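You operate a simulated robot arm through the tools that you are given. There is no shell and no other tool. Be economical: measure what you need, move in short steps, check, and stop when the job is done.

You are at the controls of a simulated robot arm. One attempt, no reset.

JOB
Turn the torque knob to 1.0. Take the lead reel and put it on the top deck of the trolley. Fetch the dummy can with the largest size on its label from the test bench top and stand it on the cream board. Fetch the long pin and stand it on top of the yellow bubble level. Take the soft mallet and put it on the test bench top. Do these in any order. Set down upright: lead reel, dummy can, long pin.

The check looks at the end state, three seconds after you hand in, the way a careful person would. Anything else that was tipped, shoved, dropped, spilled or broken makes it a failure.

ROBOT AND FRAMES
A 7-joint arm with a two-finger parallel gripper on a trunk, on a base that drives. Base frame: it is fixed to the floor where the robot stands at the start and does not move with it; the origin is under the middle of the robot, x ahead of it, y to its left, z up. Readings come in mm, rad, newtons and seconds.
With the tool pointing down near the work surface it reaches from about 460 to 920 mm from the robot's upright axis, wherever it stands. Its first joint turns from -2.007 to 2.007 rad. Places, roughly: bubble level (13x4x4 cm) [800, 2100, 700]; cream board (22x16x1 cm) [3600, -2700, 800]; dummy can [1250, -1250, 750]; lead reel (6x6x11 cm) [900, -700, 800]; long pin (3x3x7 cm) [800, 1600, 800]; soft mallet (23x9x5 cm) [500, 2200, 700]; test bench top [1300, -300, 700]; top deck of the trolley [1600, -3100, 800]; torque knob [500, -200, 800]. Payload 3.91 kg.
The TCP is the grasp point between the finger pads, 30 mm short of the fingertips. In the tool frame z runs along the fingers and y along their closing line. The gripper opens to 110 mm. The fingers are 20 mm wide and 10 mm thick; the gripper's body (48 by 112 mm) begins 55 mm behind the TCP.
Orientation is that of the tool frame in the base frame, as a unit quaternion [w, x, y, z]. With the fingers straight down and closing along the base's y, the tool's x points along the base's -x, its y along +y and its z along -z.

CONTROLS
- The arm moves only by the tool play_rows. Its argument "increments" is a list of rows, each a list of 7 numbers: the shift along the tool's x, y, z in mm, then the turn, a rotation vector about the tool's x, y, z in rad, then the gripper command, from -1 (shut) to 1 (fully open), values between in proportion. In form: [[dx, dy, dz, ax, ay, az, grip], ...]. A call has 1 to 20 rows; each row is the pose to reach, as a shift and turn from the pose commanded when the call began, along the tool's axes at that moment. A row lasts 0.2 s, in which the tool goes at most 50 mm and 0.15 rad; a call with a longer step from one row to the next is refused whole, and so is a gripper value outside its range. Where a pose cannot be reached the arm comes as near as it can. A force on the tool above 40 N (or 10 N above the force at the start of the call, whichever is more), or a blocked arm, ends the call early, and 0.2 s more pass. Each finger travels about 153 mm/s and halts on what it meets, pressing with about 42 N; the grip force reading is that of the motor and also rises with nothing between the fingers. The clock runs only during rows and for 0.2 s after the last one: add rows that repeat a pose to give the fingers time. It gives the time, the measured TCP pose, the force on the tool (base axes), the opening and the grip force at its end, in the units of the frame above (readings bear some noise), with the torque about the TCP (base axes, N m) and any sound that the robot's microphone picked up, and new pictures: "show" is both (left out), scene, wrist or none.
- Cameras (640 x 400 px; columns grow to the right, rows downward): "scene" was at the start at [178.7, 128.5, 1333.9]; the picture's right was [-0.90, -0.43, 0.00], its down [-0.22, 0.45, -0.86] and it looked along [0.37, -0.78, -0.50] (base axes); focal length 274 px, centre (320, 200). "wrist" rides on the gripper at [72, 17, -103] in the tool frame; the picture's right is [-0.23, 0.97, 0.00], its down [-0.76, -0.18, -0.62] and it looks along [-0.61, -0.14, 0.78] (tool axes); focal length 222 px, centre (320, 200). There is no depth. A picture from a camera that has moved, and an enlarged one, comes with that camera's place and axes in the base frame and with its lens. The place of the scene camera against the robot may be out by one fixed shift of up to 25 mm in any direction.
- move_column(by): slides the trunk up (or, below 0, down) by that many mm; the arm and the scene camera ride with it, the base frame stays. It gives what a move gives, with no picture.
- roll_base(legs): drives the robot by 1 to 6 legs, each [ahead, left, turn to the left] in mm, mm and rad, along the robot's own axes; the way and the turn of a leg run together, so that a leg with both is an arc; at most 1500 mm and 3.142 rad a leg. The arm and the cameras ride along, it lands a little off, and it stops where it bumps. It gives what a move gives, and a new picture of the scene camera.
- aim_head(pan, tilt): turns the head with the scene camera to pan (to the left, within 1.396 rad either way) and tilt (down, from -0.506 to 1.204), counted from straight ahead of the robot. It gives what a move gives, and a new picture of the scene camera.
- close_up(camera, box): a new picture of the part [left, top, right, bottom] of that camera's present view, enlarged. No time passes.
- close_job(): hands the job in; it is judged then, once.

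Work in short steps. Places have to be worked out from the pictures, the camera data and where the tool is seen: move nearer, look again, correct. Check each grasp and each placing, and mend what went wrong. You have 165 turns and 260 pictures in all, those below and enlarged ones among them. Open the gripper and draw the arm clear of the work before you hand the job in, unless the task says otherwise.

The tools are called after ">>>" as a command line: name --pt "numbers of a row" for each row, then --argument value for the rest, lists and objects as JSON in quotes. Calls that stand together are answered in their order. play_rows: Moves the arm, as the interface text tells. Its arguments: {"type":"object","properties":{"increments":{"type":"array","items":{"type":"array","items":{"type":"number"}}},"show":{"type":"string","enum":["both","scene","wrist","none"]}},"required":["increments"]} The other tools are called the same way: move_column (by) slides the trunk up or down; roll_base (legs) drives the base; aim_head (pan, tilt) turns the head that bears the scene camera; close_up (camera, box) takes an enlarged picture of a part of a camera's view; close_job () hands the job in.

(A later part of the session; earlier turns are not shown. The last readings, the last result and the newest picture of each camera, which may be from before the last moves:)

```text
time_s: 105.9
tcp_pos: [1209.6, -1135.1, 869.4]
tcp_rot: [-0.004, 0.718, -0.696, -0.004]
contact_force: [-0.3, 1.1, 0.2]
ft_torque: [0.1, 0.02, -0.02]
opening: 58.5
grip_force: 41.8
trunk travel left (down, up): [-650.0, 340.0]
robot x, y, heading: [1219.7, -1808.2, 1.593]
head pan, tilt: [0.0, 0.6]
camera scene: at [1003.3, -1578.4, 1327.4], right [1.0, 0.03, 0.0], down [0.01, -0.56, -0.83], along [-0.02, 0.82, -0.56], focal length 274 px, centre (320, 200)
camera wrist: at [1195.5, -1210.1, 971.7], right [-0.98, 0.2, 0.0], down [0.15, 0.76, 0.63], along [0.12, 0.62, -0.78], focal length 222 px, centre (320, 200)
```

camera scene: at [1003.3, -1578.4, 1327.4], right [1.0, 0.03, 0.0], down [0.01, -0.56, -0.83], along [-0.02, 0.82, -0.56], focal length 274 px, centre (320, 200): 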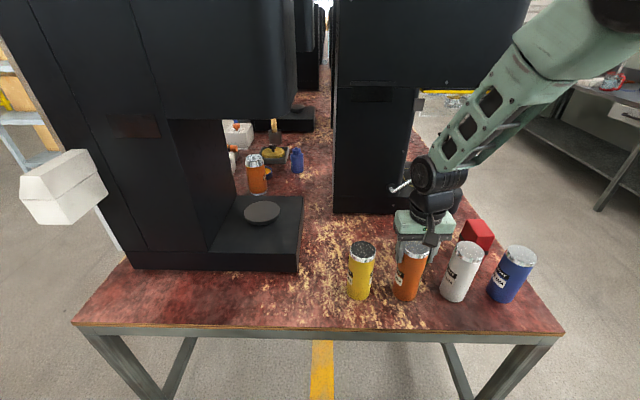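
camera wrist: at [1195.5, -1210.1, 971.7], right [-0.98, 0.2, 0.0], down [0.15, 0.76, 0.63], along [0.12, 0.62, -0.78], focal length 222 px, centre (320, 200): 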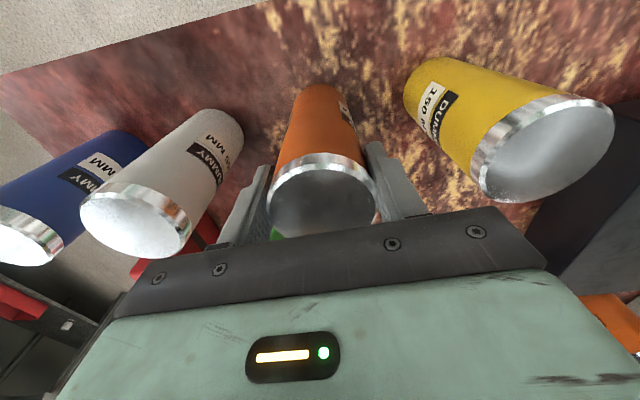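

Gripped (58.5 mm). Lift straight up well clear of the neighbours.

>>> play_rows --pt "0 0 -30 0 0 0 -0.3" --pt "0 0 -75 0 0 0 -0.3" --pt "0 0 -120 0 0 0 -0.3" --pt "0 0 -165 0 0 0 -0.3" --pt "0 0 -210 0 0 0 -0.3" --pt "0 0 -240 0 0 0 -0.3" --show "both"

```text
time_s: 107.3
tcp_pos: [1211.9, -1137.4, 1108.7]
tcp_rot: [-0.004, 0.718, -0.696, -0.002]
contact_force: [-0.9, 0.3, -1.6]
ft_torque: [0.02, -0.01, 0.0]
opening: 58.3
grip_force: 41.8
trunk travel left (down, up): [-650.0, 340.0]
robot x, y, heading: [1213.7, -1805.5, 1.597]
head pan, tilt: [0.0, 0.6]
camera scene: at [1003.3, -1578.2, 1327.3], right [1.0, 0.03, 0.0], down [0.01, -0.56, -0.82], along [-0.02, 0.82, -0.57], focal length 274 px, centre (320, 200)
camera wrist: at [1196.5, -1211.7, 1210.9], right [-0.98, 0.2, 0.0], down [0.15, 0.76, 0.63], along [0.12, 0.62, -0.78], focal length 222 px, centre (320, 200)
```

scene: 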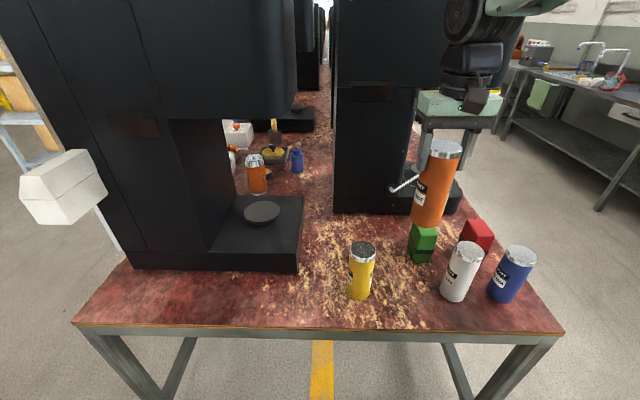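
wrist: 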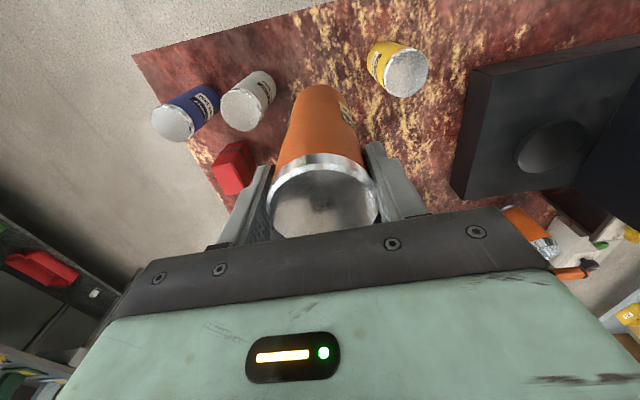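

Held securely. Back off, turn to heading 0 and drive toward the far counter with the cream board.

>>> roll_base --legs '[[-450, 0, 0], [0, 0, -1.595], [1100, 0, 0], [0, -250, 0]]'

>>> aim_head --pan -0.1 --tilt 0.35

```text
time_s: 120.7
tcp_pos: [3006.5, -2538.9, 1107.9]
tcp_rot: [0.005, -0.003, 1.0, -0.001]
contact_force: [1.0, -0.3, -1.4]
ft_torque: [-0.04, 0.01, 0.0]
opening: 58.1
grip_force: 41.8
trunk travel left (down, up): [-650.0, 340.0]
robot x, y, heading: [2335.9, -2530.8, -0.0]
head pan, tilt: [0.0, 0.6]
camera scene: at [2562.6, -2317.1, 1327.4], right [0.0, -1.0, 0.0], down [-0.57, 0.0, -0.83], along [0.82, 0.0, -0.57], focal length 274 px, centre (320, 200)
```

scene: 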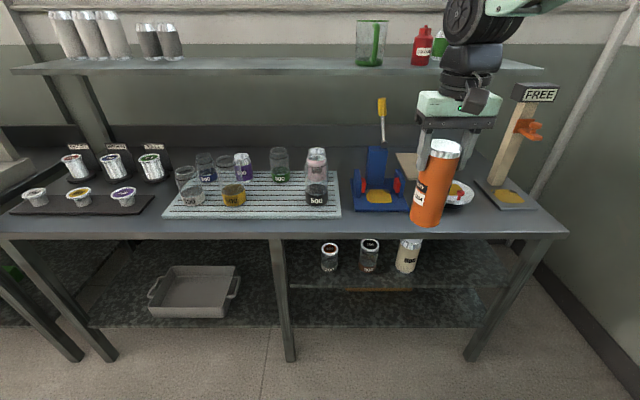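

```text
time_s: 121.5
tcp_pos: [3006.3, -2537.4, 1108.5]
tcp_rot: [0.005, -0.005, 1.0, 0.0]
contact_force: [-0.1, 0.1, -2.6]
ft_torque: [0.02, 0.01, 0.04]
opening: 58.1
grip_force: 42.6
trunk travel left (down, up): [-650.0, 340.0]
robot x, y, heading: [2332.4, -2526.5, 0.001]
head pan, tilt: [-0.099, 0.351]
camera scene: at [2566.9, -2326.3, 1350.1], right [-0.1, -1.0, 0.0], down [-0.34, 0.03, -0.94], along [0.93, -0.09, -0.34], focal length 274 px, centre (320, 200)
```

scene: 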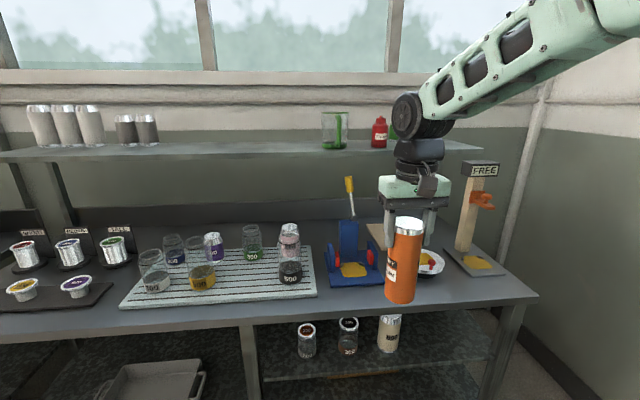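

The cream board is the tan plate behind the held can. Move the tool left to see it.

>>> play_rows --pt "0 45 0 0 0 0 -0.3" --pt "0 90 0 0 0 0 -0.3" --pt "0 135 0 0 0 0 -0.3" --pt "10 180 0 0 0 0 -0.3" --pt "20 225 0 0 0 0 -0.3" --pt "30 265 0 0 0 0 -0.3" --show "scene"

>>> close_up --camera "scene" --box '[310, 160, 520, 310]'

```text
time_s: 122.8
tcp_pos: [2972.6, -2272.9, 1109.3]
tcp_rot: [0.006, -0.004, 1.0, -0.001]
contact_force: [-1.0, -0.2, -1.3]
ft_torque: [0.07, 0.04, -0.01]
opening: 58.1
grip_force: 41.8
trunk travel left (down, up): [-650.0, 340.0]
robot x, y, heading: [2334.8, -2527.2, 0.003]
head pan, tilt: [-0.099, 0.351]
camera scene: at [2567.0, -2326.8, 1350.2], right [-0.1, -1.0, 0.0], down [-0.34, 0.03, -0.94], along [0.93, -0.09, -0.34], focal length 274 px, centre (320, 200)
```

scene: 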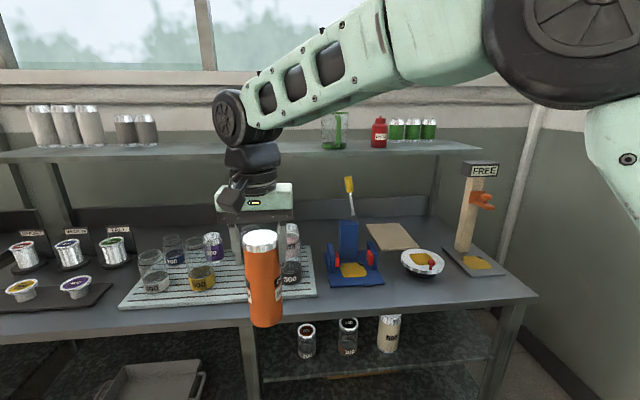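

```text
2.67 times, centred on (415, 235) of scene
camera zoom: at [2567.0, -2326.8, 1350.2], right [-0.1, -1.0, 0.0], down [-0.34, 0.03, -0.94], along [0.93, -0.09, -0.34], focal length 730 px, centre (67, 107)
```

zoom: 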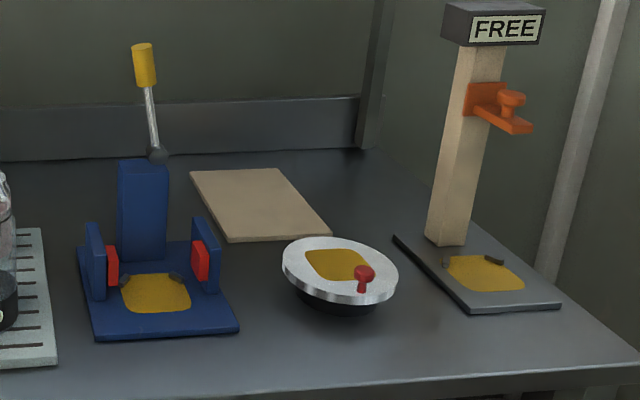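

Board centre is about [3550,−2690], its near edge x≈3440, with a shelf above the back. I raise the tool, centre it, then drive closer.

>>> play_rows --pt "0 -20 -40 0 0 0 -0.3" --pt "0 -60 -60 0 0 0 -0.3" --pt "0 -105 -70 0 0 0 -0.3" --pt "0 -150 -80 0 0 0 -0.3" --pt "0 -195 -80 0 0 0 -0.3" --pt "0 -240 -80 0 0 0 -0.3" --pt "0 -285 -80 0 0 0 -0.3" --pt "0 -330 -80 0 0 0 -0.3" --show "none"

>>> roll_base --legs '[[330, -60, 0]]'

>>> play_rows --pt "0 0 0 0 0 0 -0.3" --show "wrist"

```text
time_s: 124.7
tcp_pos: [2976.8, -2603.9, 1188.1]
tcp_rot: [0.005, -0.005, 1.0, 0.0]
contact_force: [-0.2, 0.4, -0.9]
ft_torque: [-0.06, 0.04, 0.0]
opening: 58.1
grip_force: 42.0
trunk travel left (down, up): [-650.0, 340.0]
robot x, y, heading: [2332.2, -2529.0, 0.003]
head pan, tilt: [-0.099, 0.351]
```

```text
time_s: 126.8
tcp_pos: [3305.4, -2665.1, 1188.0]
tcp_rot: [0.006, -0.004, 1.0, -0.001]
contact_force: [0.6, -0.1, -2.4]
ft_torque: [0.01, -0.02, -0.01]
opening: 58.4
grip_force: 42.3
trunk travel left (down, up): [-650.0, 340.0]
robot x, y, heading: [2664.1, -2586.7, 0.005]
head pan, tilt: [-0.099, 0.351]
camera scene: at [2895.5, -2386.3, 1350.2], right [-0.1, -0.99, 0.0], down [-0.34, 0.03, -0.94], along [0.93, -0.09, -0.34], focal length 274 px, centre (320, 200)
```

scene: 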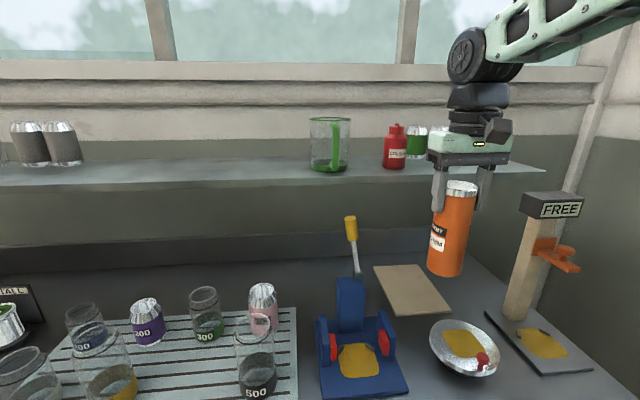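

```text
time_s: 127.2
tcp_pos: [3304.9, -2665.1, 1187.8]
tcp_rot: [0.004, -0.004, 1.0, -0.001]
contact_force: [0.2, -0.8, -1.8]
ft_torque: [0.01, 0.01, -0.02]
opening: 58.1
grip_force: 42.0
trunk travel left (down, up): [-650.0, 340.0]
robot x, y, heading: [2660.9, -2581.6, -0.002]
head pan, tilt: [-0.099, 0.351]
camera wrist: at [3231.8, -2649.3, 1290.3], right [0.22, 0.98, 0.0], down [0.76, -0.17, 0.63], along [0.62, -0.14, -0.78], focal length 222 px, centre (320, 200)
```

wrist: 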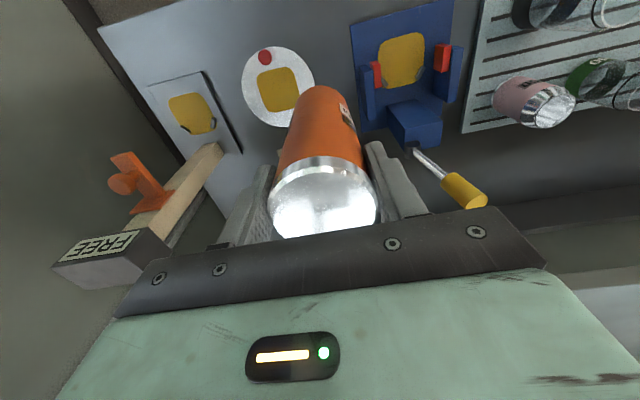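

Board centre is about [3537,−2718,823] and scene camera agrees with the tool. I must know where the shelf's front edge is before reaching under; raise the column for parallax.

>>> move_column --by 200

>>> close_up --camera "scene" --box '[300, 170, 600, 400]'

```text
time_s: 129.4
tcp_pos: [3304.2, -2664.9, 1388.0]
tcp_rot: [0.005, -0.003, 1.0, -0.001]
contact_force: [0.3, -0.8, -1.7]
ft_torque: [0.0, 0.04, 0.0]
opening: 58.0
grip_force: 42.0
trunk travel left (down, up): [-850.0, 140.0]
robot x, y, heading: [2664.2, -2585.1, 0.0]
head pan, tilt: [-0.099, 0.351]
```

```text
1.74 times, centred on (450, 285) of scene
camera zoom: at [2895.6, -2386.3, 1550.1], right [-0.1, -0.99, 0.0], down [-0.34, 0.03, -0.94], along [0.93, -0.09, -0.34], focal length 476 px, centre (94, 52)
```

zoom: 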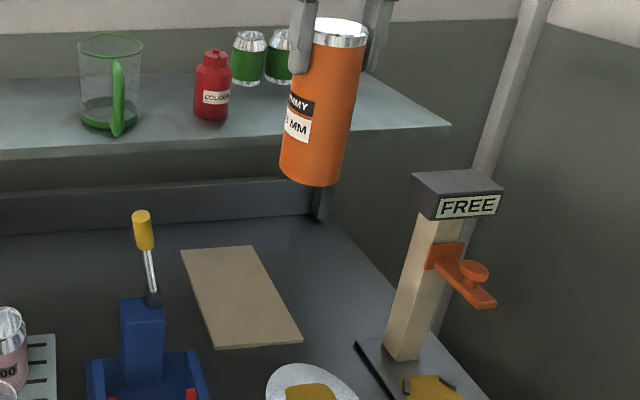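

Shelf front edge is at about x 3525, z 1176, so a vertical hand can't reach the board's middle. Plan: set the can on the free counter spot near [3395,−2655], regrasp with the hand tilted back, then place it. Lower the column first.

>>> move_column --by -200

>>> play_rows --pt "-40 5 10 0 0 0 -0.3" --pt "-80 10 30 0 0 0 -0.3" --pt "-90 10 70 0 0 0 -0.3" --pt "-90 10 110 0 0 0 -0.3" --pt "-90 10 140 0 0 0 -0.3" --show "both"

>>> aim_head --pan -0.3 --tilt 0.6

```text
time_s: 131.6
tcp_pos: [3305.3, -2665.2, 1188.0]
tcp_rot: [0.005, -0.004, 1.0, -0.001]
contact_force: [-1.0, 0.4, -1.9]
ft_torque: [0.0, 0.04, -0.02]
opening: 57.9
grip_force: 41.8
trunk travel left (down, up): [-650.0, 340.0]
robot x, y, heading: [2662.8, -2586.2, -0.001]
head pan, tilt: [-0.099, 0.351]
```

```text
time_s: 132.8
tcp_pos: [3395.5, -2656.8, 1046.9]
tcp_rot: [0.005, -0.003, 1.0, -0.001]
contact_force: [0.6, 0.8, -1.3]
ft_torque: [0.0, -0.01, -0.02]
opening: 58.2
grip_force: 42.2
trunk travel left (down, up): [-650.0, 340.0]
robot x, y, heading: [2666.2, -2589.0, -0.001]
head pan, tilt: [-0.099, 0.351]
camera scene: at [2895.4, -2386.3, 1350.2], right [-0.1, -0.99, 0.0], down [-0.34, 0.03, -0.94], along [0.93, -0.09, -0.34], focal length 274 px, centre (320, 200)
camera wrist: at [3322.4, -2640.5, 1149.1], right [0.22, 0.98, 0.0], down [0.76, -0.17, 0.63], along [0.62, -0.14, -0.78], focal length 222 px, centre (320, 200)
```

scene: 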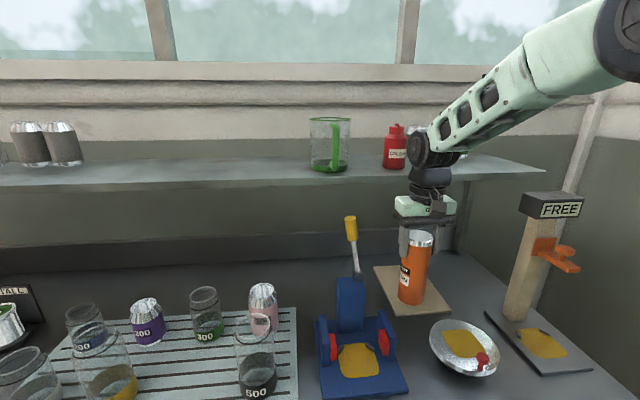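
wrist: 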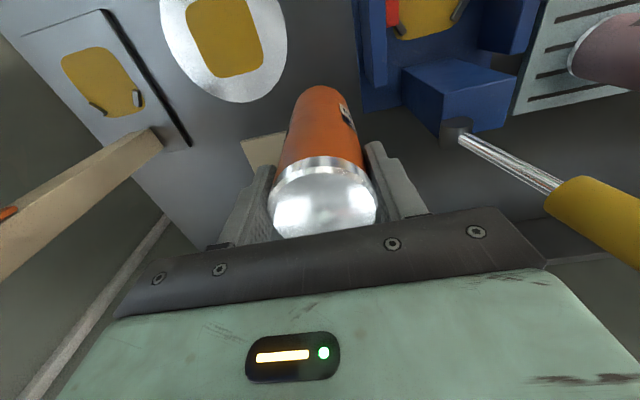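

```text
time_s: 133.6
tcp_pos: [3395.9, -2655.5, 1046.4]
tcp_rot: [0.006, -0.004, 1.0, -0.001]
contact_force: [0.2, 0.9, -2.0]
ft_torque: [-0.01, 0.0, 0.0]
opening: 58.1
grip_force: 41.9
trunk travel left (down, up): [-650.0, 340.0]
robot x, y, heading: [2659.9, -2587.9, 0.002]
head pan, tilt: [-0.3, 0.6]
camera scene: at [2887.4, -2403.1, 1327.5], right [-0.3, -0.96, 0.0], down [-0.54, 0.17, -0.83], along [0.79, -0.24, -0.56], focal length 274 px, centre (320, 200)
```

scene: 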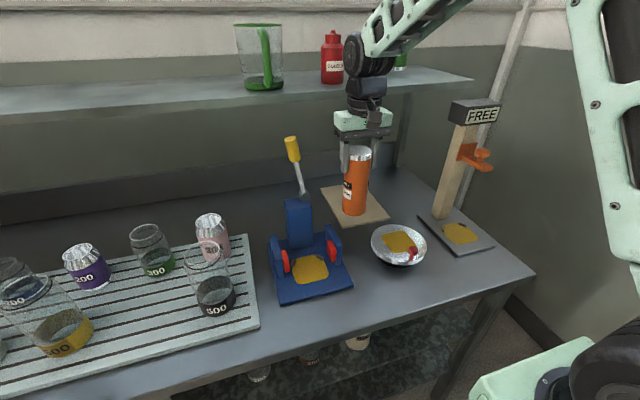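

Spot looks free (board edge at x≈3438, blue base at y≈−2604). Lower the can to the counter gently.

>>> play_rows --pt "0 0 40 0 0 0 -0.3" --pt "0 0 75 0 0 0 -0.3" --pt "0 0 80 0 0 0 -0.3" --pt "0 0 84 0 0 0 -0.3" --pt "0 0 88 0 0 0 -0.3" --pt "0 0 92 0 0 0 -0.3" --pt "0 0 96 0 0 0 -0.3" --pt "0 0 100 0 0 0 -0.3" --pt "0 0 104 0 0 0 -0.3" --pt "0 0 108 0 0 0 -0.3" --show "scene"

```text
time_s: 135.8
tcp_pos: [3397.1, -2654.7, 944.3]
tcp_rot: [0.01, -0.003, 1.0, -0.002]
contact_force: [1.0, 0.2, 35.8]
ft_torque: [0.31, -0.34, -0.08]
opening: 57.9
grip_force: 42.5
trunk travel left (down, up): [-650.0, 340.0]
robot x, y, heading: [2662.3, -2587.8, 0.003]
head pan, tilt: [-0.3, 0.6]
camera scene: at [2885.8, -2403.0, 1328.2], right [-0.3, -0.96, 0.0], down [-0.54, 0.17, -0.83], along [0.79, -0.24, -0.56], focal length 274 px, centre (320, 200)
```

scene: 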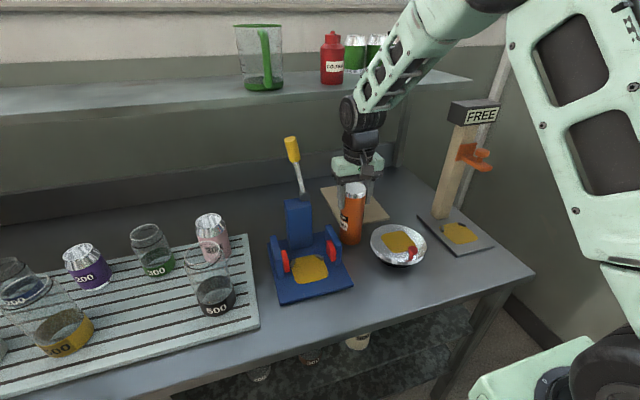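

Touchdown (counter ≈810). Release, then tilt the hand back 0.45 rad about the TCP with fingers still straddling the can.

>>> play_rows --pt "0 0 -3 0 0 0 0.1" --pt "0 0 -3 0 0 0 0.32" --pt "0 0 -3 0 0 0 0.32" --pt "0 0 -3 0 -0.1 0 0.32" --pt "0 0 -3 0 -0.2 0 0.32" --pt "0 0 -3 0 -0.3 0 0.32" --pt "0 0 -3 0 -0.4 0 0.32" --pt "0 0 0 0 -0.45 0 0.32" --pt "0 0 6 0 -0.45 0 0.32" --show "both"

```text
time_s: 137.8
tcp_pos: [3396.9, -2656.1, 934.0]
tcp_rot: [0.228, -0.003, 0.974, 0.0]
contact_force: [0.3, 0.8, 0.1]
ft_torque: [-0.05, 0.0, 0.0]
opening: 72.9
grip_force: 0.0
trunk travel left (down, up): [-650.0, 340.0]
robot x, y, heading: [2665.9, -2588.2, 0.0]
head pan, tilt: [-0.3, 0.6]
camera scene: at [2887.2, -2403.2, 1327.4], right [-0.3, -0.96, 0.0], down [-0.54, 0.17, -0.83], along [0.79, -0.24, -0.56], focal length 274 px, centre (320, 200)
camera wrist: at [3286.8, -2640.3, 995.3], right [0.2, 0.98, 0.1], down [0.41, -0.17, 0.9], along [0.89, -0.14, -0.43], focal length 222 px, centre (320, 200)
```

scene: 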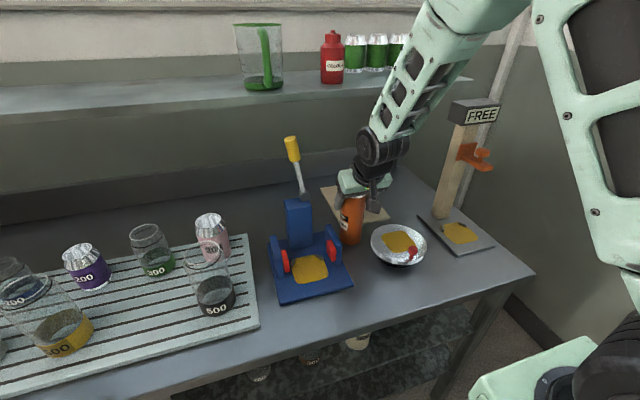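
wrist: 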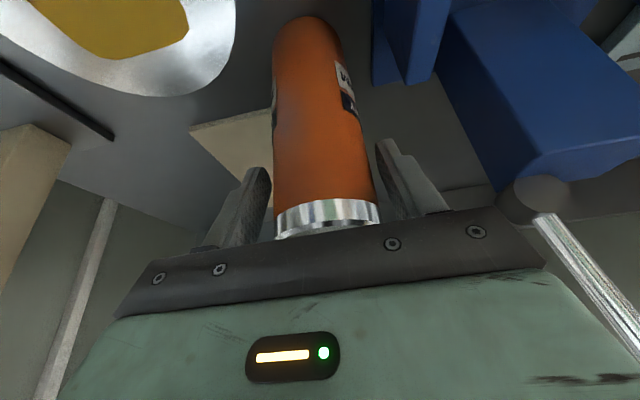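

The hand is tilted and straddles the can. Close, then lift 60 mm.

>>> play_rows --pt "0 0 0 0 0 0 0.1" --pt "0 0 0 0 0 0 -0.3" --pt "0 0 0 0 0 0 -0.3" --pt "0 0 0 0 0 0 -0.3" --show "none"

>>> play_rows --pt "9 0 -18 0 0 0 -0.3" --pt "17 -5 -36 0 0 0 -0.3" --pt "22 -25 -45 0 0 0 -0.3" --pt "22 -55 -45 0 0 0 -0.3" --show "both"

```text
time_s: 138.8
tcp_pos: [3397.0, -2656.3, 934.5]
tcp_rot: [0.227, -0.003, 0.974, 0.0]
contact_force: [0.4, 1.0, 0.4]
ft_torque: [0.04, -0.07, 0.06]
opening: 58.1
grip_force: 41.9
trunk travel left (down, up): [-650.0, 340.0]
robot x, y, heading: [2664.4, -2585.9, -0.002]
head pan, tilt: [-0.3, 0.6]
```

```text
time_s: 139.8
tcp_pos: [3359.3, -2710.2, 967.8]
tcp_rot: [0.229, -0.004, 0.973, -0.001]
contact_force: [8.3, 3.0, 4.4]
ft_torque: [0.35, -1.27, 0.18]
opening: 58.1
grip_force: 41.9
trunk travel left (down, up): [-650.0, 340.0]
robot x, y, heading: [2664.7, -2586.7, 0.002]
head pan, tilt: [-0.3, 0.6]
camera scene: at [2887.5, -2402.6, 1327.5], right [-0.3, -0.96, 0.0], down [-0.54, 0.17, -0.83], along [0.79, -0.24, -0.56], focal length 274 px, centre (320, 200)
camera wrist: at [3249.2, -2694.7, 1027.5], right [0.2, 0.98, 0.1], down [0.4, -0.17, 0.9], along [0.89, -0.14, -0.43], focal length 222 px, centre (320, 200)
```

scene: 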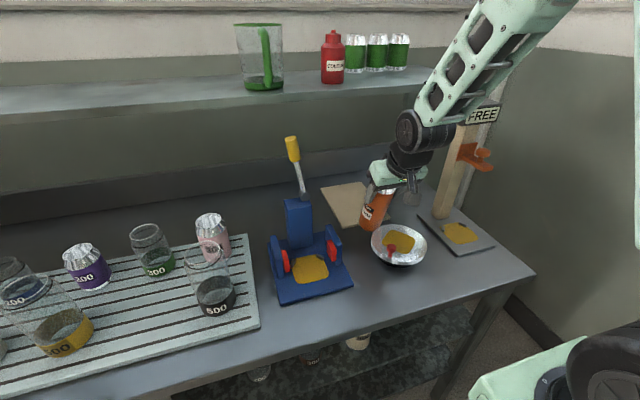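
wrist: 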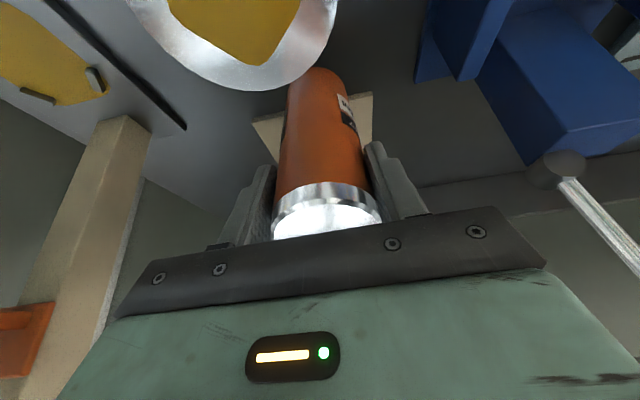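

I mis-signed the tilted axes and the can's base brushed the dish. Lift up and away (+x) at once and inspect.

>>> play_rows --pt "-13 3 -27 0 0 0 -0.3" --pt "-26 6 -54 0 0 0 -0.3" --pt "-52 6 -55 0 0 0 -0.3" --show "both"

>>> close_up --camera "scene" --box '[320, 150, 500, 280]'

```text
time_s: 140.6
tcp_pos: [3379.8, -2704.4, 1038.2]
tcp_rot: [0.227, -0.004, 0.974, 0.0]
contact_force: [0.9, -0.2, -1.9]
ft_torque: [-0.02, 0.03, 0.02]
opening: 58.4
grip_force: 41.8
trunk travel left (down, up): [-650.0, 340.0]
robot x, y, heading: [2662.2, -2584.7, 0.0]
head pan, tilt: [-0.3, 0.6]
camera scene: at [2887.2, -2403.3, 1327.4], right [-0.3, -0.96, 0.0], down [-0.54, 0.17, -0.83], along [0.79, -0.24, -0.56], focal length 274 px, centre (320, 200)
camera wrist: at [3269.9, -2688.7, 1097.9], right [0.2, 0.98, 0.1], down [0.41, -0.17, 0.9], along [0.89, -0.14, -0.43], focal length 222 px, centre (320, 200)
```

scene: 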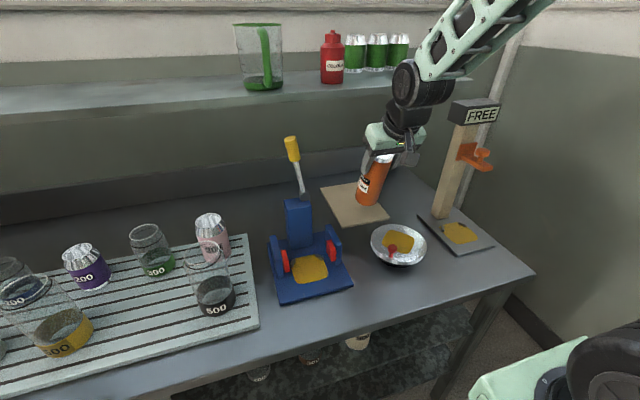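
wrist: 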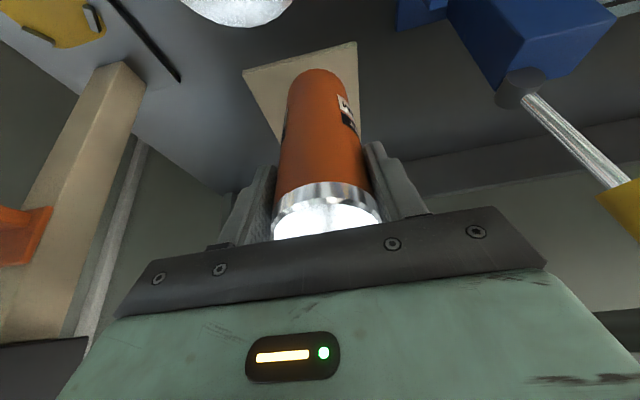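

```text
3.08 times, centred on (410, 215) of scene
camera zoom: at [2887.2, -2403.3, 1327.4], right [-0.3, -0.96, 0.0], down [-0.54, 0.17, -0.83], along [0.79, -0.24, -0.56], focal length 842 px, centre (43, 154)
```

zoom: 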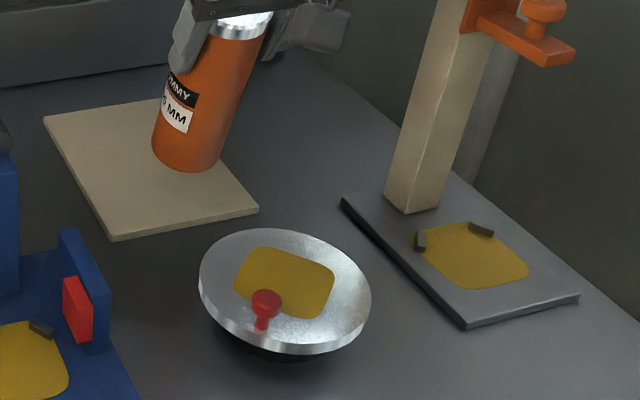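

The can swung ~0.3 rad in the grip and the dish turned on its pivot (I'll turn it back later). Rotate the hand forward by 0.3 so the can hangs upright, and check.

>>> play_rows --pt "0 0 0 0 0.15 0 -0.3" --pt "0 0 0 0 0.3 0 -0.3" --show "both"

>>> close_up --camera "scene" --box '[320, 130, 460, 240]'

```text
time_s: 141.2
tcp_pos: [3379.5, -2705.4, 1038.3]
tcp_rot: [0.079, -0.004, 0.997, 0.0]
contact_force: [-1.1, -0.8, -1.7]
ft_torque: [-0.03, -0.01, 0.0]
opening: 58.2
grip_force: 42.2
trunk travel left (down, up): [-650.0, 340.0]
robot x, y, heading: [2663.6, -2584.7, 0.001]
head pan, tilt: [-0.3, 0.6]
camera scene: at [2887.1, -2403.2, 1327.4], right [-0.3, -0.96, 0.0], down [-0.54, 0.17, -0.83], along [0.79, -0.24, -0.56], focal length 274 px, centre (320, 200)
camera wrist: at [3292.8, -2688.3, 1127.9], right [0.22, 0.98, 0.03], down [0.66, -0.17, 0.74], along [0.72, -0.14, -0.68], focal length 222 px, centre (320, 200)
```

scene: 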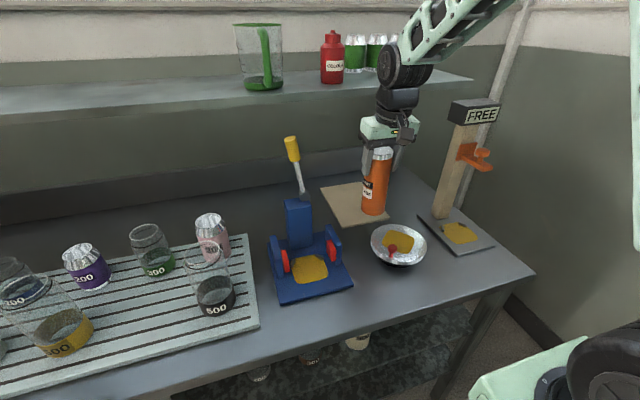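
wrist: 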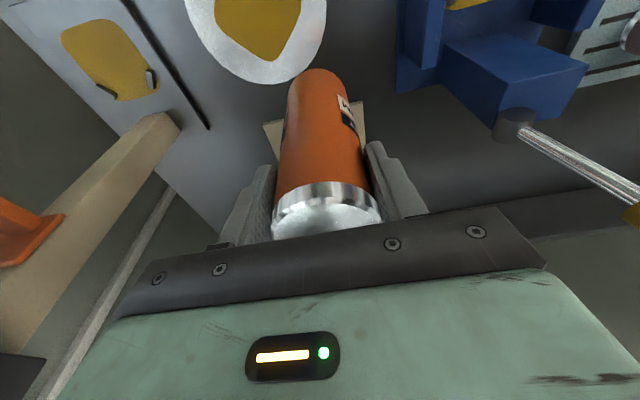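

```text
3.64 times, centred on (390, 185) of scene
camera zoom: at [2887.1, -2403.2, 1327.4], right [-0.3, -0.96, 0.0], down [-0.54, 0.17, -0.83], along [0.79, -0.24, -0.56], focal length 995 px, centre (66, 254)
```

zoom: 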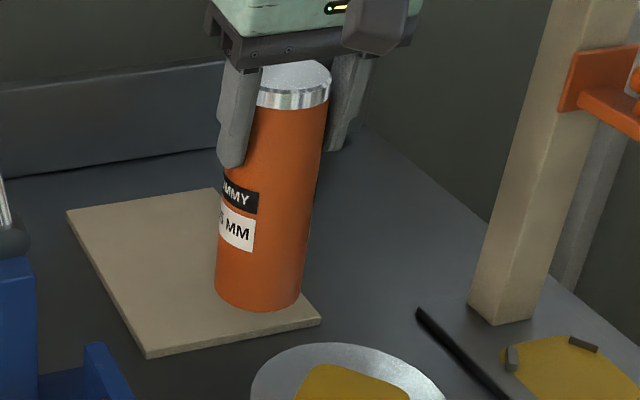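

The can now hangs vertical (hand tilt 0.16). Move forward then down over the board's front part, to [3485,−2715], just above the board.

>>> play_rows --pt "-39.5 -3 6.3 0 0 0 -0.3" --pt "-55.3 -5 34.1 0 0 0 -0.3" --pt "-64.6 -8 71 0 0 0 -0.3" --pt "-77.4 -10 86.2 0 0 0 -0.3" --pt "-92.1 -10 88.5 0 0 0 -0.3" --show "both"

>>> close_up --camera "scene" --box '[310, 80, 470, 240]'

```text
time_s: 142.4
tcp_pos: [3485.3, -2712.5, 963.8]
tcp_rot: [0.079, -0.004, 0.997, -0.001]
contact_force: [-0.5, -0.4, -1.7]
ft_torque: [0.0, 0.03, 0.01]
opening: 58.3
grip_force: 42.1
trunk travel left (down, up): [-650.0, 340.0]
robot x, y, heading: [2662.1, -2583.2, 0.004]
head pan, tilt: [-0.3, 0.6]
camera scene: at [2887.2, -2403.2, 1327.4], right [-0.3, -0.96, 0.0], down [-0.54, 0.17, -0.83], along [0.79, -0.24, -0.56], focal length 274 px, centre (320, 200)
camera wrist: at [3398.4, -2697.3, 1054.8], right [0.22, 0.98, 0.03], down [0.65, -0.17, 0.74], along [0.72, -0.14, -0.68], focal length 222 px, centre (320, 200)
```

scene: 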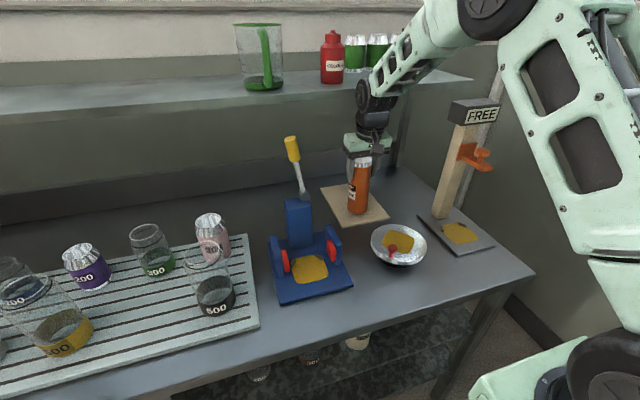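
wrist: 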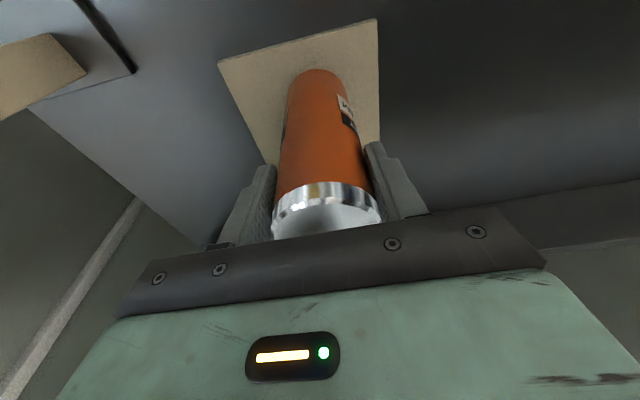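

```text
2.50 times, centred on (390, 160) of scene
camera zoom: at [2887.2, -2403.2, 1327.4], right [-0.3, -0.96, 0.0], down [-0.54, 0.17, -0.83], along [0.79, -0.24, -0.56], focal length 684 px, centre (145, 300)
```

zoom: 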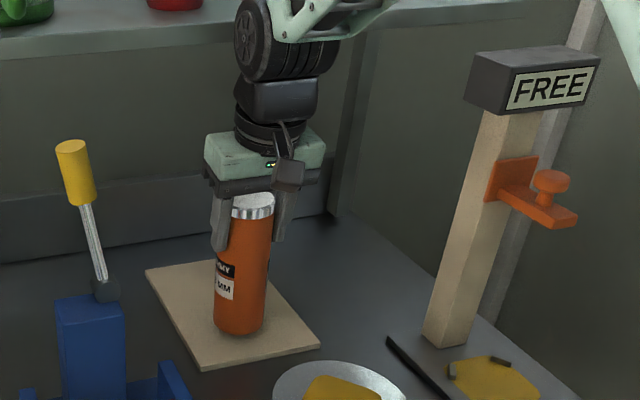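

Good: clear of the shelf, can above the board. Lower slowly until touch.

>>> play_rows --pt "1.6 0 10 0 0 0 -0.3" --pt "2.2 0 14 0 0 0 -0.3" --pt "2.7 0 17 0 0 0 -0.3" --pt "3.1 0 20 0 0 0 -0.3" --pt "3.5 0 22 0 0 0 -0.3" --pt "3.8 0 24 0 0 0 -0.3" --pt "4.1 0 26 0 0 0 -0.3" --show "both"

>>> close_up --camera "scene" --box '[310, 120, 430, 240]'

```text
time_s: 144.0
tcp_pos: [3484.8, -2714.0, 942.7]
tcp_rot: [0.083, -0.004, 0.997, 0.0]
contact_force: [1.3, 3.0, 36.3]
ft_torque: [0.43, -0.41, 0.05]
opening: 58.2
grip_force: 42.3
trunk travel left (down, up): [-650.0, 340.0]
robot x, y, heading: [2662.4, -2586.7, 0.002]
head pan, tilt: [-0.3, 0.6]
camera scene: at [2885.8, -2402.8, 1327.8], right [-0.3, -0.96, 0.0], down [-0.54, 0.17, -0.83], along [0.79, -0.24, -0.56], focal length 274 px, centre (320, 200)
camera wrist: at [3397.1, -2696.9, 1032.0], right [0.22, 0.98, 0.04], down [0.65, -0.17, 0.74], along [0.73, -0.14, -0.67], focal length 222 px, centre (320, 200)
```

scene: 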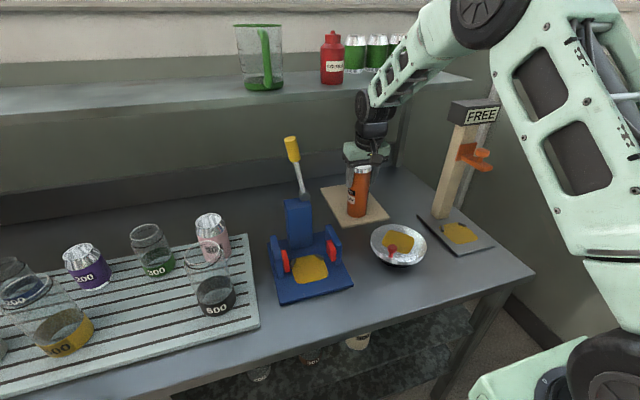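
wrist: 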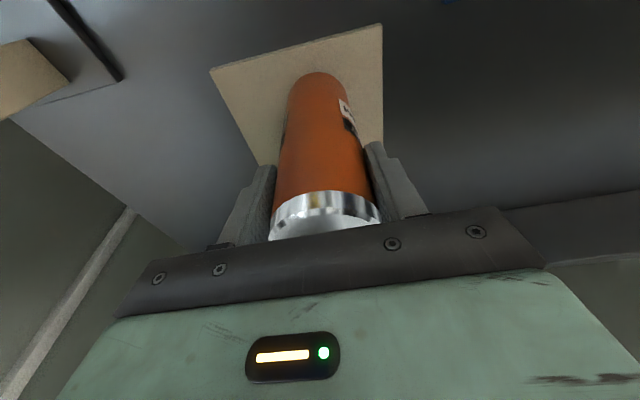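

```text
3.33 times, centred on (370, 180) of scene
camera zoom: at [2885.8, -2402.8, 1327.8], right [-0.3, -0.96, 0.0], down [-0.54, 0.17, -0.83], along [0.79, -0.24, -0.56], focal length 912 px, centre (153, 267)
```

zoom: 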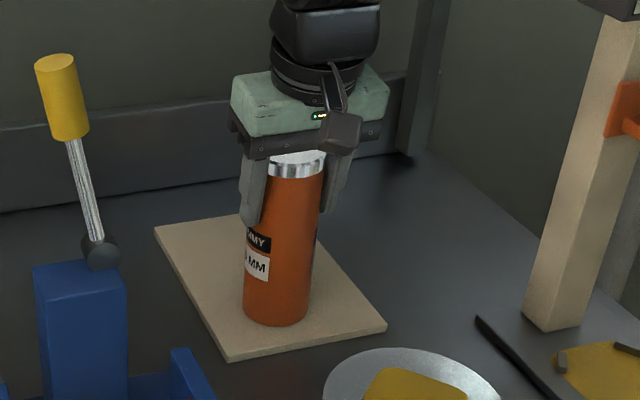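

Standing fully on the board. Release and withdraw along the tool axis.

>>> play_rows --pt "0 0 -2 0 0 0 0.1" --pt "0 0 -2 0 0 0 0.4" --pt "0 0 -2 0 0 0 0.4" --pt "0 0 -30 0 0 0 0.4" --pt "5 0 -75 0 0 0 0.4" --pt "30 0 -115 0 0 0 0.4" --pt "70 0 -135 0 0 0 0.4" --show "both"

>>> close_up --camera "scene" --box '[310, 150, 450, 290]'

```text
time_s: 145.6
tcp_pos: [3395.3, -2715.3, 1062.5]
tcp_rot: [0.079, -0.004, 0.997, 0.0]
contact_force: [0.8, 0.3, -0.4]
ft_torque: [0.0, 0.04, -0.04]
opening: 77.2
grip_force: 0.1
trunk travel left (down, up): [-650.0, 340.0]
robot x, y, heading: [2662.6, -2586.2, 0.001]
head pan, tilt: [-0.3, 0.6]
camera scene: at [2887.9, -2403.2, 1327.3], right [-0.3, -0.96, 0.0], down [-0.54, 0.17, -0.82], along [0.79, -0.24, -0.57], focal length 274 px, centre (320, 200)
camera wrist: at [3307.7, -2698.9, 1152.7], right [0.22, 0.98, 0.03], down [0.65, -0.17, 0.74], along [0.72, -0.14, -0.68], focal length 222 px, centre (320, 200)
```

scene: 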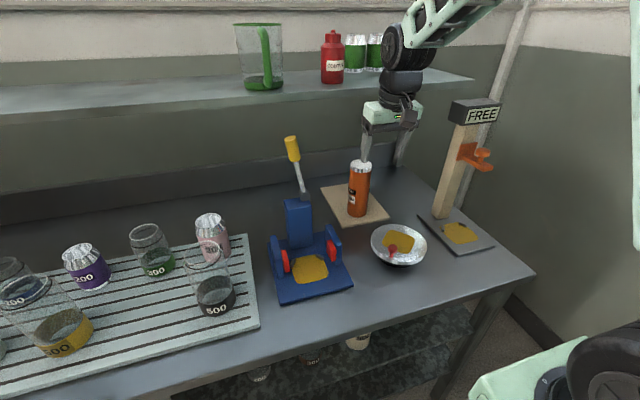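
wrist: 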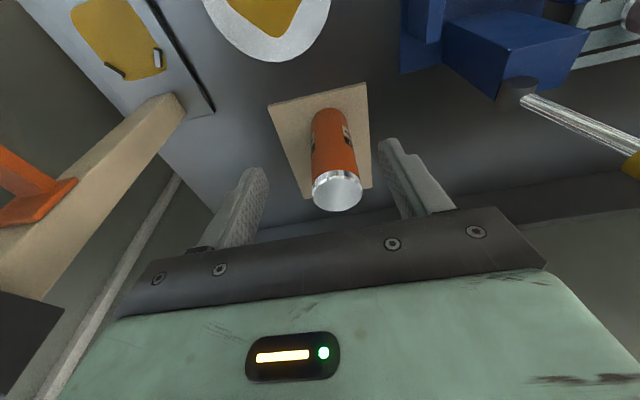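

```text
2.86 times, centred on (380, 220) of scene
camera zoom: at [2887.9, -2403.2, 1327.3], right [-0.3, -0.96, 0.0], down [-0.54, 0.17, -0.82], along [0.79, -0.24, -0.57], focal length 782 px, centre (149, 143)
```

zoom: 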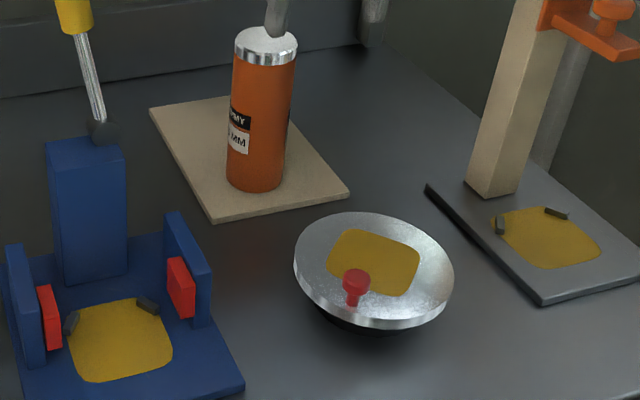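

The can stands upright on the board. Now look at the dish (a turntable with a red knob) which the can turned ~45°; I want to restore it. Straighten the hand and view it from the wrist camera.

>>> play_rows --pt "45 0 -7 0 0.04 0 0.4" --pt "90 0 -14 0 0.08 0 0.4" --pt "135 5 -21 0 0.12 0 0.0" --pt "178 15 -27 0 0.158 0 -0.4" --show "wrist"

>>> close_up --camera "wrist" --box '[200, 80, 440, 240]'

```text
time_s: 146.6
tcp_pos: [3214.0, -2699.6, 1060.3]
tcp_rot: [0.0, -0.003, 1.0, -0.001]
contact_force: [0.2, -0.6, 0.5]
ft_torque: [-0.02, 0.04, 0.04]
opening: 33.2
grip_force: 0.0
trunk travel left (down, up): [-650.0, 340.0]
robot x, y, heading: [2663.9, -2586.4, 0.005]
head pan, tilt: [-0.3, 0.6]
camera wrist: at [3141.4, -2684.0, 1162.9], right [0.22, 0.98, 0.0], down [0.76, -0.17, 0.62], along [0.61, -0.14, -0.78], focal length 222 px, centre (320, 200)
```

wrist: 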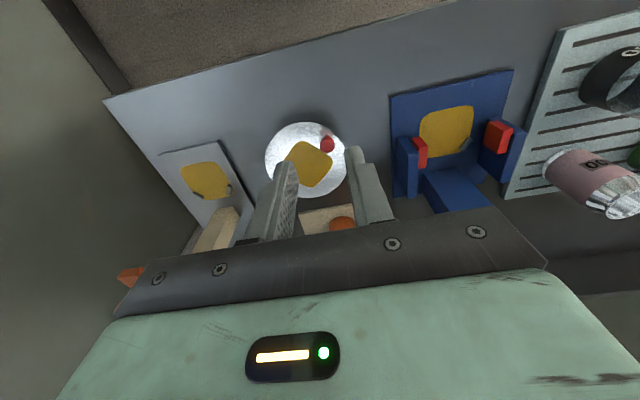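

```text
2.50 times, centred on (320, 160) of wrist
camera zoom: at [3141.4, -2684.0, 1162.9], right [0.22, 0.98, 0.0], down [0.76, -0.17, 0.62], along [0.61, -0.14, -0.78], focal length 555 px, centre (320, 300)
```

zoom: 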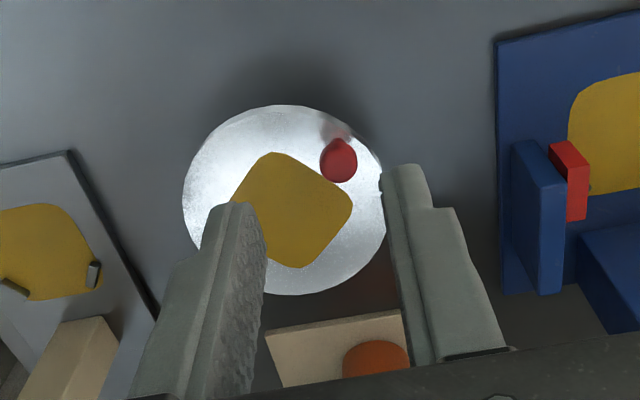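

Knob is near [3273,−2703,880], originally at about [3255,−2743] relative to the dish centre [3302,−2742] (turned ~50°). Position above the knob to grip it.

>>> play_rows --pt "-25 -1 30 0 0 0 -0.2" --pt "-45 -2 60 0 0 0 -0.2" --pt "-59 -3 95 0 0 0 -0.2" --pt "-59 -3 120 0 0 0 -0.2" --show "wrist"

>>> close_up --camera "wrist" --box '[220, 80, 420, 230]'

```text
time_s: 147.6
tcp_pos: [3274.3, -2702.7, 939.9]
tcp_rot: [0.002, -0.003, 1.0, -0.002]
contact_force: [0.3, 0.3, 0.3]
ft_torque: [-0.02, -0.01, 0.01]
opening: 43.9
grip_force: 0.0
trunk travel left (down, up): [-650.0, 340.0]
robot x, y, heading: [2667.8, -2587.7, 0.002]
head pan, tilt: [-0.3, 0.6]
camera wrist: at [3201.4, -2686.8, 1042.6], right [0.22, 0.98, 0.0], down [0.76, -0.17, 0.63], along [0.61, -0.14, -0.78], focal length 222 px, centre (320, 200)
```

wrist: 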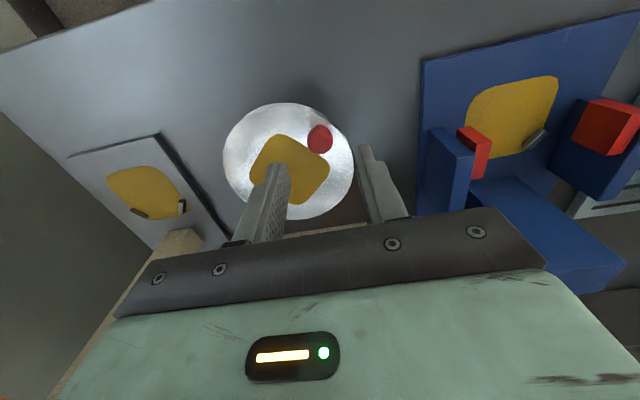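

```text
2.67 times, centred on (320, 155) of wrist
camera zoom: at [3201.4, -2686.8, 1042.6], right [0.22, 0.98, 0.0], down [0.76, -0.17, 0.63], along [0.61, -0.14, -0.78], focal length 592 px, centre (320, 320)
```

zoom: 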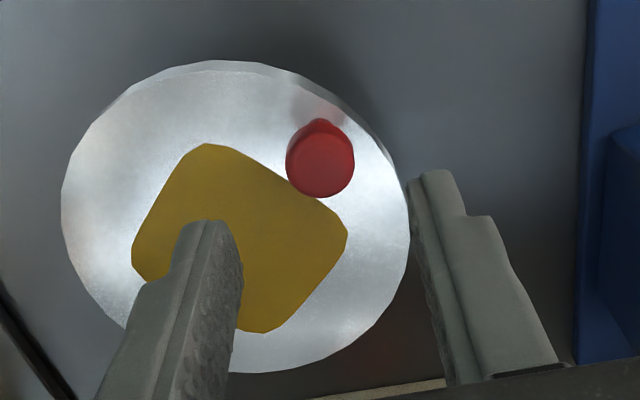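

Knob at [3270,−2703], dish centre [3294,−2738]. Descend to straddle and grip the knob gently.

>>> play_rows --pt "4 0 20 0 0 0 -0.2" --pt "4 0 40 0 0 0 -0.2" --pt "4 0 45 0 0 0 -0.2" --pt "4 0 45 0 0 0 -0.5" --pt "4 0 45 0 0 0 -0.7" --pt "4 0 45 0 0 0 -0.7" --show "wrist"

>>> close_up --camera "scene" --box '[310, 150, 450, 290]'

```text
time_s: 149.0
tcp_pos: [3271.4, -2703.1, 894.4]
tcp_rot: [0.001, -0.003, 1.0, -0.001]
contact_force: [1.1, -2.7, -3.1]
ft_torque: [-0.06, -0.62, -0.06]
opening: 21.3
grip_force: 45.7
trunk travel left (down, up): [-650.0, 340.0]
robot x, y, heading: [2660.1, -2587.6, 0.005]
head pan, tilt: [-0.3, 0.6]
camera wrist: at [3198.2, -2686.9, 996.5], right [0.22, 0.98, 0.0], down [0.76, -0.17, 0.63], along [0.61, -0.14, -0.78], focal length 222 px, centre (320, 200)
```

wrist: 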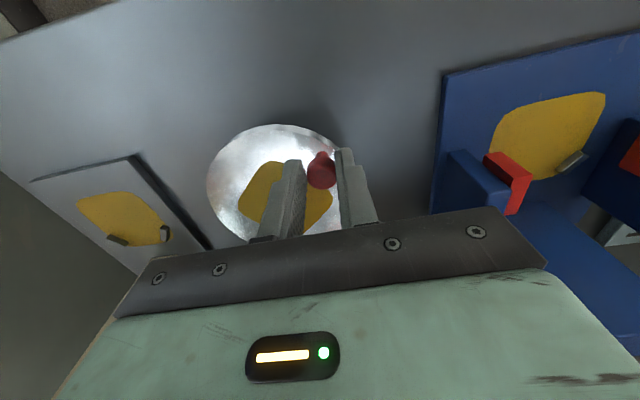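

```text
2.86 times, centred on (380, 220) of scene
camera zoom: at [2887.4, -2403.3, 1327.3], right [-0.3, -0.96, 0.0], down [-0.54, 0.17, -0.82], along [0.79, -0.24, -0.57], focal length 782 px, centre (149, 143)
```

zoom: 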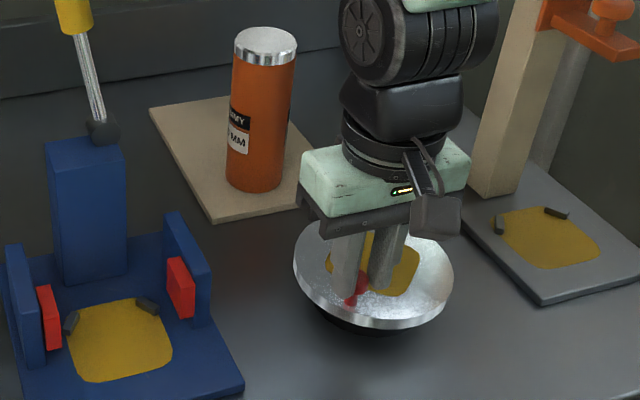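

Gripped the knob (21 mm). Carry it slowly along its arc back to the robot-facing position.

>>> play_rows --pt "5 -4 0 0 0 0 -0.7" --pt "10 -9 0 0 0 0 -0.7" --pt "13.5 -15 0 0 0 0 -0.7" --pt "16.7 -21 0 0 0 0 -0.7" --pt "18.3 -28 0 0 0 0 -0.7" --pt "19 -35 0 0 0 0 -0.7" --pt "19 -35 0 0 0 0 -0.7" --show "wrist"

>>> close_up --camera "scene" --box '[310, 150, 450, 290]'

```text
time_s: 150.6
tcp_pos: [3247.6, -2737.9, 895.5]
tcp_rot: [0.0, -0.004, 1.0, 0.0]
contact_force: [-17.1, 7.8, 16.6]
ft_torque: [0.27, 0.31, 0.37]
opening: 20.1
grip_force: 44.8
trunk travel left (down, up): [-650.0, 340.0]
robot x, y, heading: [2664.2, -2587.1, 0.001]
head pan, tilt: [-0.3, 0.6]
camera wrist: at [3176.6, -2721.2, 998.3], right [0.22, 0.98, 0.0], down [0.76, -0.17, 0.62], along [0.61, -0.14, -0.78], focal length 222 px, centre (320, 200)
```

wrist: 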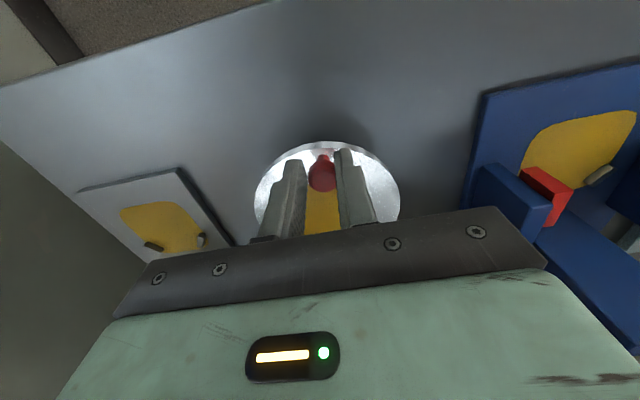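

```text
2.86 times, centred on (380, 220) of scene
camera zoom: at [2885.8, -2402.7, 1327.5], right [-0.3, -0.96, 0.0], down [-0.54, 0.17, -0.83], along [0.79, -0.24, -0.56], focal length 782 px, centre (149, 143)
```

zoom: 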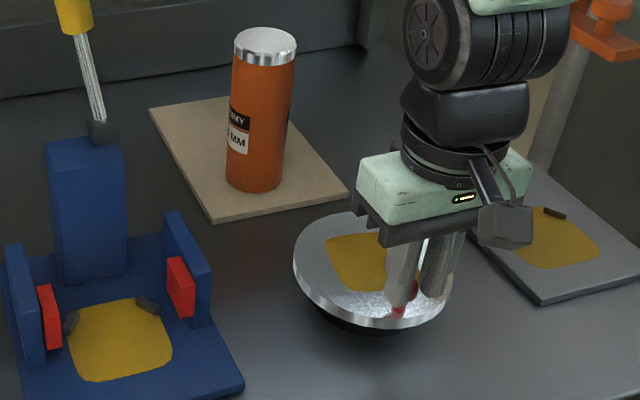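

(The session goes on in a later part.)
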